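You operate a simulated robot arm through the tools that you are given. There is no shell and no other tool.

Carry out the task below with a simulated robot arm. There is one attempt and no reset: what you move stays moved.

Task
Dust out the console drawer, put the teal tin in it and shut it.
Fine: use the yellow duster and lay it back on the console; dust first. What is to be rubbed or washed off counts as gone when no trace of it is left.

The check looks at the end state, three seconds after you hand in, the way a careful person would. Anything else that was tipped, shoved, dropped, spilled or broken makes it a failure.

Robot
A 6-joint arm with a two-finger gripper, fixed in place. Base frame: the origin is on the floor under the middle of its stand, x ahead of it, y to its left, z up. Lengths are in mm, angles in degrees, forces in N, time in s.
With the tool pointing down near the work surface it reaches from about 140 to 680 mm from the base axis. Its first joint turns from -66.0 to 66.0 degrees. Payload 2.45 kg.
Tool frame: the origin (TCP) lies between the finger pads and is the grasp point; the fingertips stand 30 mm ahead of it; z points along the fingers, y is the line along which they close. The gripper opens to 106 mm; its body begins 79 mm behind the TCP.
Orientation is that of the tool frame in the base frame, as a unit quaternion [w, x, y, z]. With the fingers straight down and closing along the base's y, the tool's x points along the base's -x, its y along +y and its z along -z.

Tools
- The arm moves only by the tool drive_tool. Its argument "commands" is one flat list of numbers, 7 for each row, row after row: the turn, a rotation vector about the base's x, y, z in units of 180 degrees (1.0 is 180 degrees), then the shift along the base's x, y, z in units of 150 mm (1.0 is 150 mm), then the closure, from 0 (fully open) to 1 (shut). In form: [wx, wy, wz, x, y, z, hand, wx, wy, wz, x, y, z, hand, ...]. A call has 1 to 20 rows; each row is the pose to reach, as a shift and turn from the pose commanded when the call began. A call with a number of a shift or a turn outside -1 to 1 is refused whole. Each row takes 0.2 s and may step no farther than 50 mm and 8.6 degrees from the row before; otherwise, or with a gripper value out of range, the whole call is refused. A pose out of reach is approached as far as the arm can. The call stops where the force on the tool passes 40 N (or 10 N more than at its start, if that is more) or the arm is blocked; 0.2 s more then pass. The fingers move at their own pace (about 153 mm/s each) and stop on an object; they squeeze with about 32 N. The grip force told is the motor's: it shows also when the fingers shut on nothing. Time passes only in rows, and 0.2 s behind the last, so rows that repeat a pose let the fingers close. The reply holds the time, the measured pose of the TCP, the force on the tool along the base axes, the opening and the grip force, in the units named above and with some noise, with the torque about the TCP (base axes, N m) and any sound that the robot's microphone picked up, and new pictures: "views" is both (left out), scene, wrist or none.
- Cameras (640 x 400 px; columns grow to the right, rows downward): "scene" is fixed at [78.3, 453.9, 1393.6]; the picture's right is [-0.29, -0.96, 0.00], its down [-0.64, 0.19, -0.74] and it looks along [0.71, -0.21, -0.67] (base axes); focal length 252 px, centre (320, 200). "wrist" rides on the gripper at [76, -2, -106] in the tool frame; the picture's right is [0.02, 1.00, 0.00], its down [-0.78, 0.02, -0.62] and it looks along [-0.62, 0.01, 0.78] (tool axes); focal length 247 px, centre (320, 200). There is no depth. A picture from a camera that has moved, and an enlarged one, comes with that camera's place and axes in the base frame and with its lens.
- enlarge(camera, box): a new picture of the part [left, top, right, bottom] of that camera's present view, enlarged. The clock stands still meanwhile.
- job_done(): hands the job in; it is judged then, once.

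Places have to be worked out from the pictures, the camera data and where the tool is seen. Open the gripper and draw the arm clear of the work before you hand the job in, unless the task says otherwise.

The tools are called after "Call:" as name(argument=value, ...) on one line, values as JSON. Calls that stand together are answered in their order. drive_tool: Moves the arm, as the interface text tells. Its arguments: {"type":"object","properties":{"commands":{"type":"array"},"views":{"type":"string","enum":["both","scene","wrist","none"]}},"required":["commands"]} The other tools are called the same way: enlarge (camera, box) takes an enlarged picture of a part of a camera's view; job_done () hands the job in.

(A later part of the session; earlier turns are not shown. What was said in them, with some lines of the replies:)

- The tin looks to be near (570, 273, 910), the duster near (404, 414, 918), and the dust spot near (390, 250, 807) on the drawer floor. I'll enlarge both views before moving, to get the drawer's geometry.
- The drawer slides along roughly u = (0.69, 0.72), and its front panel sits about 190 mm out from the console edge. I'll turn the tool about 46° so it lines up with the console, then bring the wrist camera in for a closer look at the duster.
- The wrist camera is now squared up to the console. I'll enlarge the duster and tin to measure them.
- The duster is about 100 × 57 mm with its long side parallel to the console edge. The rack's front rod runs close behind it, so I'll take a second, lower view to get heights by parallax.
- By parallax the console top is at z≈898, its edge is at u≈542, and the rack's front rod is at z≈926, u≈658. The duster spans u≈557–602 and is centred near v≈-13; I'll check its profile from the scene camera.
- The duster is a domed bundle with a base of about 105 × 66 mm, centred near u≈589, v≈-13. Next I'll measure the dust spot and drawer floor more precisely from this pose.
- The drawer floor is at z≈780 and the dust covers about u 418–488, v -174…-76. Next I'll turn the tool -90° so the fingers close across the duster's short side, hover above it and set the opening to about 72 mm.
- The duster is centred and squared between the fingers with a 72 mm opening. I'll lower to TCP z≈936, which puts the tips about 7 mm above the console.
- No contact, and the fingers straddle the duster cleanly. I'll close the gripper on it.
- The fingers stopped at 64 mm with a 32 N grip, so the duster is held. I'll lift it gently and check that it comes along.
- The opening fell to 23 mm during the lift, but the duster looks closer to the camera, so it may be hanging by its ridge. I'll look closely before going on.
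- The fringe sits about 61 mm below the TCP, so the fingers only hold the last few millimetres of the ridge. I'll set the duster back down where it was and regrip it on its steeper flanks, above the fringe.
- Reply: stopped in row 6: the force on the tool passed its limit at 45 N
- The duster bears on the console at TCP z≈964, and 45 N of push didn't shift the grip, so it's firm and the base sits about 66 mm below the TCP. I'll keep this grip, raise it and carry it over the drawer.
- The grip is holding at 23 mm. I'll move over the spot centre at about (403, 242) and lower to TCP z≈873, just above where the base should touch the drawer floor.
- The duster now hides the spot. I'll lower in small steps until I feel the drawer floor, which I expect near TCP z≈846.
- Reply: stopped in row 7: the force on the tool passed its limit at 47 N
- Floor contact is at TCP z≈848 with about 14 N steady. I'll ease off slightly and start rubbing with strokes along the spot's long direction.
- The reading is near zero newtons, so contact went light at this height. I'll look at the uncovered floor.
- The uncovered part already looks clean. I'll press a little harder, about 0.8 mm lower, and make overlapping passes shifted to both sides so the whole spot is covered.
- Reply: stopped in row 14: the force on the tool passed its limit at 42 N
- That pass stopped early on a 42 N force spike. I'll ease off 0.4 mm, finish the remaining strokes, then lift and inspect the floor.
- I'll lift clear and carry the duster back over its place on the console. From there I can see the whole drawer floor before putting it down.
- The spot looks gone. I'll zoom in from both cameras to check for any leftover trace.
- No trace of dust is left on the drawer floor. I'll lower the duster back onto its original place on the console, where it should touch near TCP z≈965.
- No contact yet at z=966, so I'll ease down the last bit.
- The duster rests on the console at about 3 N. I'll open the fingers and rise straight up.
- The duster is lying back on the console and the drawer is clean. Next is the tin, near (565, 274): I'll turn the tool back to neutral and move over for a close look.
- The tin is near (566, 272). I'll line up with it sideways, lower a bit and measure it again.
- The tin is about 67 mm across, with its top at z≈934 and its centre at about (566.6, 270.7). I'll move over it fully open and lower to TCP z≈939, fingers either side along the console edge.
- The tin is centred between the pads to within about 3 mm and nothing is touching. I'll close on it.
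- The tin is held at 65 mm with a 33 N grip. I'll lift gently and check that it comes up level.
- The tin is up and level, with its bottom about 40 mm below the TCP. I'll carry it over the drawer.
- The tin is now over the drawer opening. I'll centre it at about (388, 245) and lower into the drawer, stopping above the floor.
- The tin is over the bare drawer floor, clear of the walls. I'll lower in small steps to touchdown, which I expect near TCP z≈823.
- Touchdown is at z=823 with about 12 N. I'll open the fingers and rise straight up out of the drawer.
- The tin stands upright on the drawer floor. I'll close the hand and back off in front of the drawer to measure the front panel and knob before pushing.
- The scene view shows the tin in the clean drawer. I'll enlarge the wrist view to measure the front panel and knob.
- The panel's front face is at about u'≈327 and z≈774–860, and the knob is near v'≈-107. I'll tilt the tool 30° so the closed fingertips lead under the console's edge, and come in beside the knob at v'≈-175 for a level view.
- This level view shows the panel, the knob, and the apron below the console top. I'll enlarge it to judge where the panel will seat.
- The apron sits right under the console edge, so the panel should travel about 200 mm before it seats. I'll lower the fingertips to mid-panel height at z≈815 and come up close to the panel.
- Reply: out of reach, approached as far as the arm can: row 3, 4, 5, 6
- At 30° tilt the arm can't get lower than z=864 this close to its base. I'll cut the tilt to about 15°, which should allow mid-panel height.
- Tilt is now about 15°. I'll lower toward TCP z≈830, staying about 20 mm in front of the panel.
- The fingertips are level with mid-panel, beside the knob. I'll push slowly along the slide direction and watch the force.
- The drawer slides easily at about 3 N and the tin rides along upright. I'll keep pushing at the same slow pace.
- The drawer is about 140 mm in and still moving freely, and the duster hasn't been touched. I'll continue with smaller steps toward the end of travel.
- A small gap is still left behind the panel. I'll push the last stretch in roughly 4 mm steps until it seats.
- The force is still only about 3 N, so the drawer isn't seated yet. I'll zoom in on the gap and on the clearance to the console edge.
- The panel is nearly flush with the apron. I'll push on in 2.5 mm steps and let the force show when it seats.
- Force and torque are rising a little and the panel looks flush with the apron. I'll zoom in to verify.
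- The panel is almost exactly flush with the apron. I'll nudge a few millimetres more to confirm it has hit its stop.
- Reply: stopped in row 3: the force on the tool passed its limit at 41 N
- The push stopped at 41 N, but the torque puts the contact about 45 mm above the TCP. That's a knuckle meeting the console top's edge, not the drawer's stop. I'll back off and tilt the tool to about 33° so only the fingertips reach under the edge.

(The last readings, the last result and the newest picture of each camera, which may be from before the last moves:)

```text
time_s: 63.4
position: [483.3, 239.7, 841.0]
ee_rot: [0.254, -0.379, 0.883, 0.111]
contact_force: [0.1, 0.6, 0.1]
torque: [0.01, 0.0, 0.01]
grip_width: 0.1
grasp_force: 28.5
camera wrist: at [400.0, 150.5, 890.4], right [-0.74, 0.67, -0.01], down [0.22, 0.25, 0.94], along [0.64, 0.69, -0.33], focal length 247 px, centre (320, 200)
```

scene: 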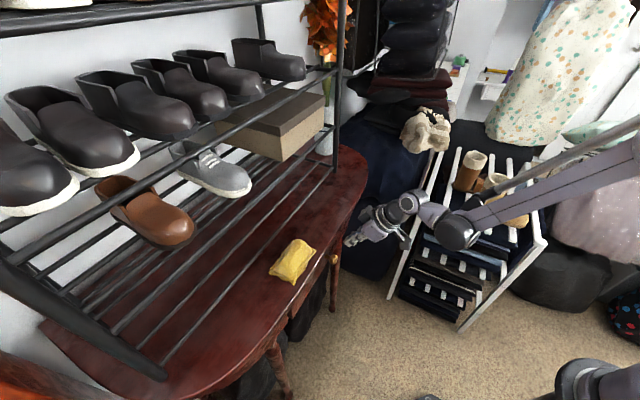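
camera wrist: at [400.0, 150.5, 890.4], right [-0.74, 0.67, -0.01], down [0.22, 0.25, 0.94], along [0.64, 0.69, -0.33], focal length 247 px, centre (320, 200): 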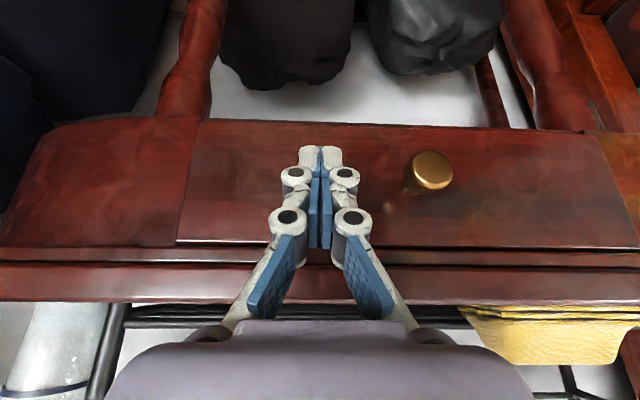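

Tilt is now about 33°, with the tips well ahead of the knuckles. I'll push again until the fingertips feel the drawer's stop.

Call:
drive_tool(commands=[0, 0, 0, 0.03, 0.03, 0, 1, 0, 0, 0, 0.06, 0.06, 0, 1, 0, 0, 0, 0.09, 0.09, 0, 1, 0, 0, 0, 0.105, 0.105, 0, 1, 0, 0, 0, 0.12, 0.12, 0, 1, 0, 0, 0, 0.13, 0.13, 0, 1, 0, 0, 0, 0.14, 0.14, 0, 1, 0, 0, 0, 0.15, 0.15, 0, 1], views="both")

```text
time_s: 65.2
position: [506.3, 261.1, 840.4]
ee_rot: [0.254, -0.379, 0.883, 0.111]
contact_force: [-1.9, -0.3, 1.0]
torque: [0.01, 0.01, 0.0]
grip_width: 0.0
grasp_force: 28.7
camera wrist: at [423.1, 172.9, 890.1], right [-0.74, 0.67, -0.01], down [0.22, 0.25, 0.94], along [0.64, 0.69, -0.33], focal length 247 px, centre (320, 200)
```

scene: 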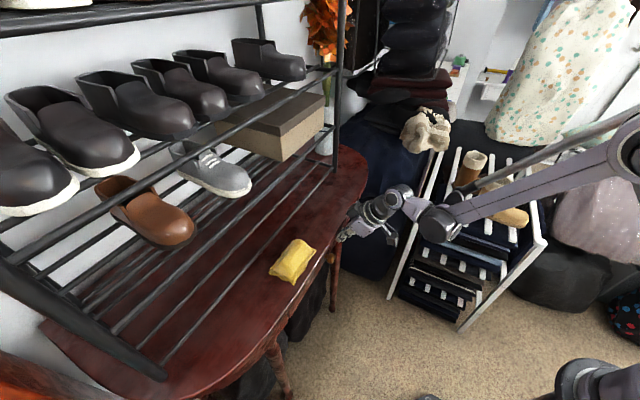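
wrist: 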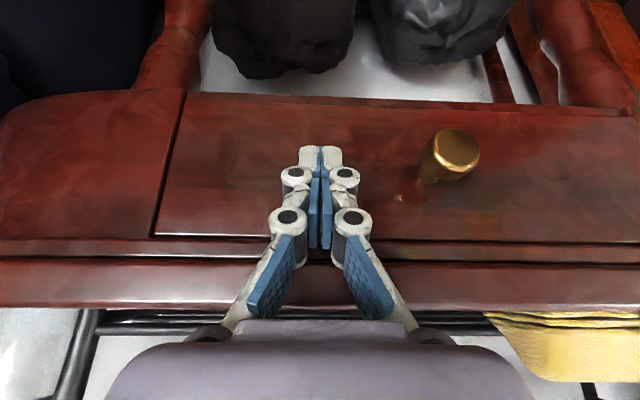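

Contact is light and the panel may have moved in a little more. I'll zoom in on its seams.

Call:
enlarge(camera="wrist", box=[60, 70, 300, 280])

Call:
enlarge(camera="wrist", box=[360, 70, 640, 280])

```text
1.90 times, centred on (180, 175) of wrist
camera zoom: at [423.1, 172.9, 890.1], right [-0.74, 0.67, -0.01], down [0.22, 0.25, 0.94], along [0.64, 0.69, -0.33], focal length 470 px, centre (587, 248)
```

zoom: 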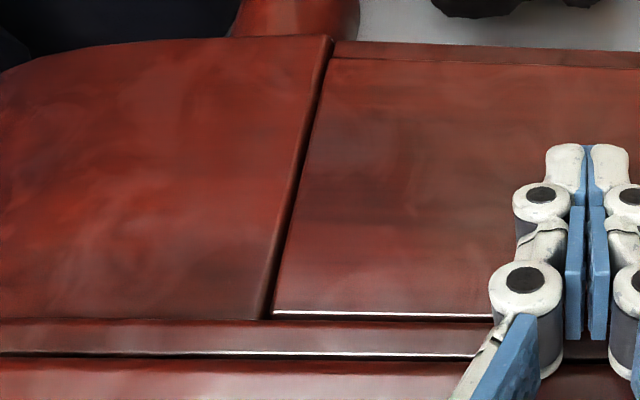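

```text
1.90 times, centred on (500, 175) of wrist
camera zoom: at [423.1, 172.9, 890.1], right [-0.74, 0.67, -0.01], down [0.22, 0.25, 0.94], along [0.64, 0.69, -0.33], focal length 470 px, centre (-23, 248)
```

zoom: 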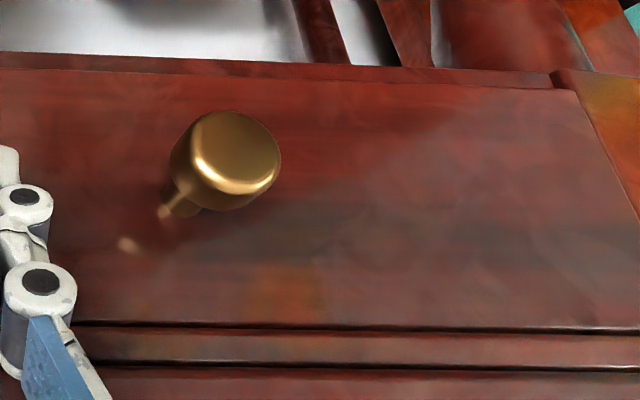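

The panel slipped slightly past flush with the apron and still moves lightly. I'll keep nudging in about 2 mm steps until it meets its stop.

Call:
drive_tool(commands=[0, 0, 0, 0.01, 0.01, 0, 1, 0, 0, 0, 0.02, 0.02, 0, 1, 0, 0, 0, 0.03, 0.03, 0, 1, 0, 0, 0, 0.04, 0.04, 0, 1], views="wrist")

```text
time_s: 66.1
position: [505.4, 262.1, 839.2]
ee_rot: [0.248, -0.38, 0.885, 0.108]
contact_force: [-6.0, -4.3, 0.5]
torque: [-0.08, 0.1, -0.01]
grip_width: 0.0
grasp_force: 28.3
stopped in row 4: the force on the tool passed its limit at 44 N (the readings are from after the stop); the commanded pose is now the measured one
camera wrist: at [424.9, 174.3, 890.1], right [-0.74, 0.67, -0.01], down [0.23, 0.26, 0.94], along [0.63, 0.69, -0.34], focal length 247 px, centre (320, 200)
```

wrist: 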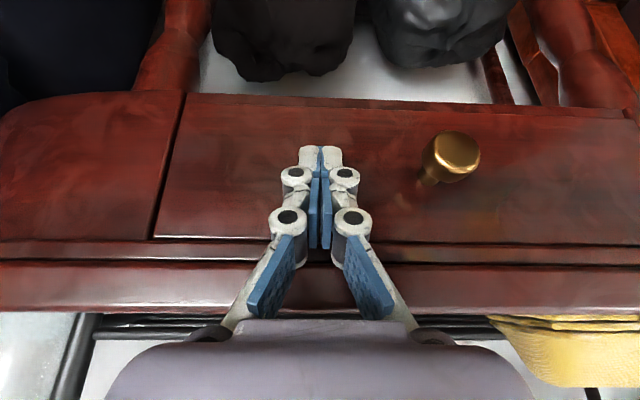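

This time the push met a solid stop, with the torque placing contact at the fingertips about 17 mm below the TCP, so the drawer is fully shut. I'll back away slowly and rise clear.

Call:
drive_tool(commands=[0, 0, 0, -0.02, -0.02, 0, 1, 0, 0, 0, -0.08, -0.08, 0, 1, 0, 0, 0, -0.2, -0.2, 0, 1, 0, 0, 0, -0.36, -0.36, 0.02, 1, 0, 0, 0, -0.5, -0.5, 0.1, 1, -0.03, 0.0287, 0, -0.55, -0.55, 0.35, 0.8, -0.06, 0.0574, 0, -0.55, -0.55, 0.6, 0.5, -0.09, 0.0861, 0, -0.55, -0.55, 0.85, 0.2, -0.12, 0.1148, 0, -0.55, -0.55, 1.0, 0, -0.12, 0.1148, 0, -0.55, -0.55, 1.0, 0], views="both")

```text
time_s: 68.3
position: [423.9, 181.9, 990.0]
ee_rot: [0.013, -0.395, 0.919, 0.009]
contact_force: [0.3, 0.1, 0.9]
torque: [-0.01, 0.01, 0.04]
grip_width: 106.2
grasp_force: 0.1
camera wrist: at [370.1, 123.0, 1094.4], right [-0.74, 0.67, 0.01], down [0.52, 0.56, 0.64], along [0.43, 0.48, -0.77], focal length 247 px, centre (320, 200)
```

scene: 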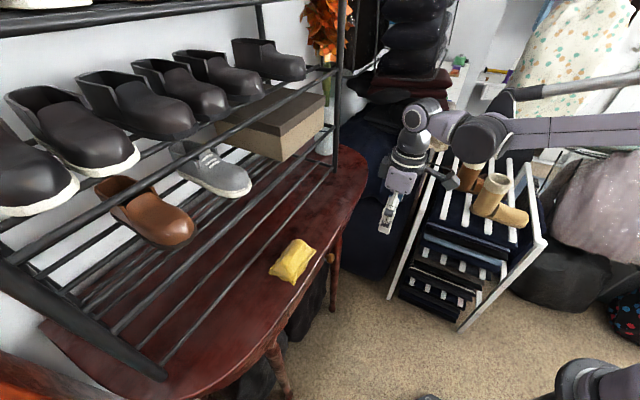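
wrist: 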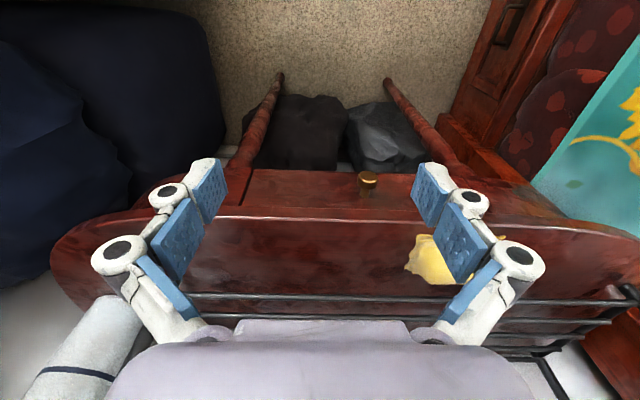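

The drawer is shut, the duster lies on the console and the gripper is open. I'll zoom in for a last check and draw the arm farther clear.

Call:
enlarge(camera="scene", box=[240, 180, 400, 380])

Call:
drive_tool(commands=[0, 0, 0, -0.1, -0.1, 0.2, 0, 0, 0, 0, -0.25, -0.25, 0.45, 0, 0, 0, 0, -0.4, -0.4, 0.7, 0, 0, 0, 0, -0.5, -0.5, 0.95, 0, 0, 0, 0, -0.5, -0.5, 0.95, 0], views="both")

```text
2.00 times, centred on (320, 280) of scene
camera zoom: at [78.3, 453.9, 1393.6], right [-0.29, -0.96, 0.0], down [-0.64, 0.19, -0.74], along [0.71, -0.21, -0.67], focal length 503 px, centre (320, 40)
```

zoom: 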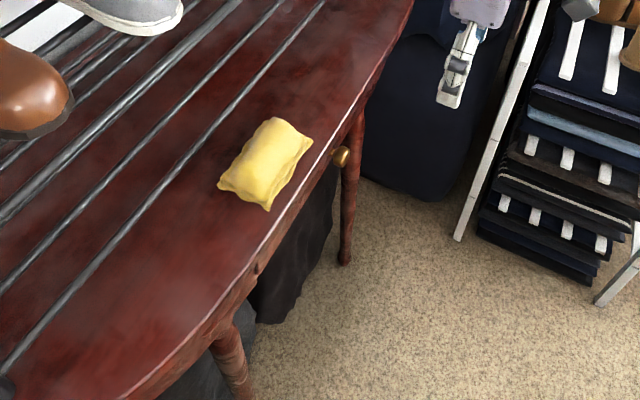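

```text
time_s: 69.5
position: [349.4, 105.6, 1133.0]
ee_rot: [0.012, -0.393, 0.919, 0.009]
contact_force: [-0.8, 0.6, 0.5]
torque: [-0.03, 0.01, 0.0]
grip_width: 105.9
grasp_force: 0.0
camera wrist: at [295.4, 46.8, 1237.7], right [-0.74, 0.67, 0.01], down [0.52, 0.56, 0.64], along [0.43, 0.48, -0.76], focal length 247 px, centre (320, 200)
```

scene: 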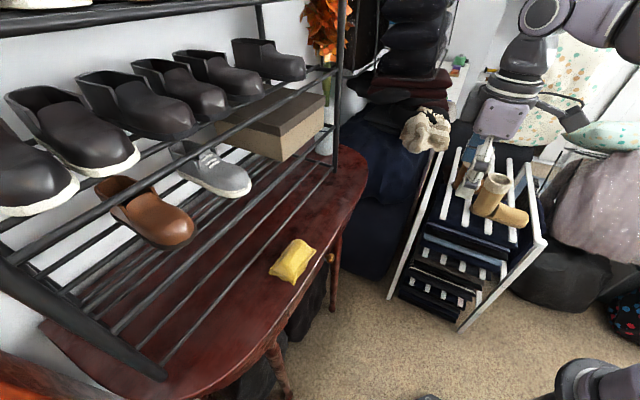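
wrist: 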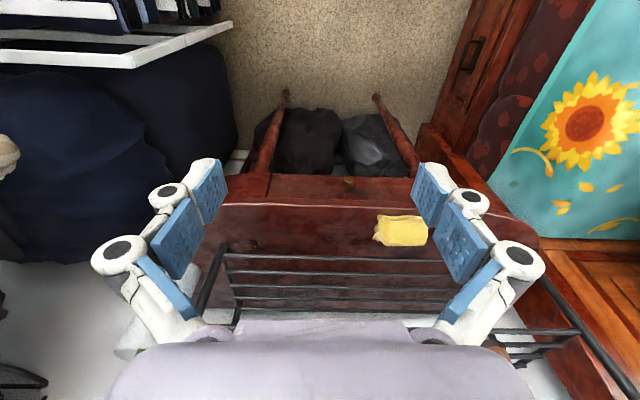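

The drawer was dusted clean, the tin is inside it and it's shut against its stop. The duster is lying on the console, nothing else has moved, and the arm is clear with its gripper open. I'm handing the job in.

Call:
job_done()

```text
The job is handed in.
```

The console drawer is dusted, the teal tin is inside it, and the drawer is shut. I've handed the job in.

- **Dusting:** I used the yellow duster first. Zoomed views from both cameras showed no trace of the dark spot left on the drawer floor.
- **Tin:** It was standing upright in the drawer and stayed upright for as long as I could see it while the drawer closed.
- **Drawer:** I pushed it in until the fingertips met a solid stop. The front panel sits a few millimetres behind the face of the wood around it.
- **Duster:** It is back on the console, in about the same place it started.

In the last pictures nothing else looked moved or tipped. While closing the drawer, one finger joint pressed against the console's edge, up to about 41 N. I backed off and finished with the tool tilted, and saw no mark. The gripper is open and the arm is clear.
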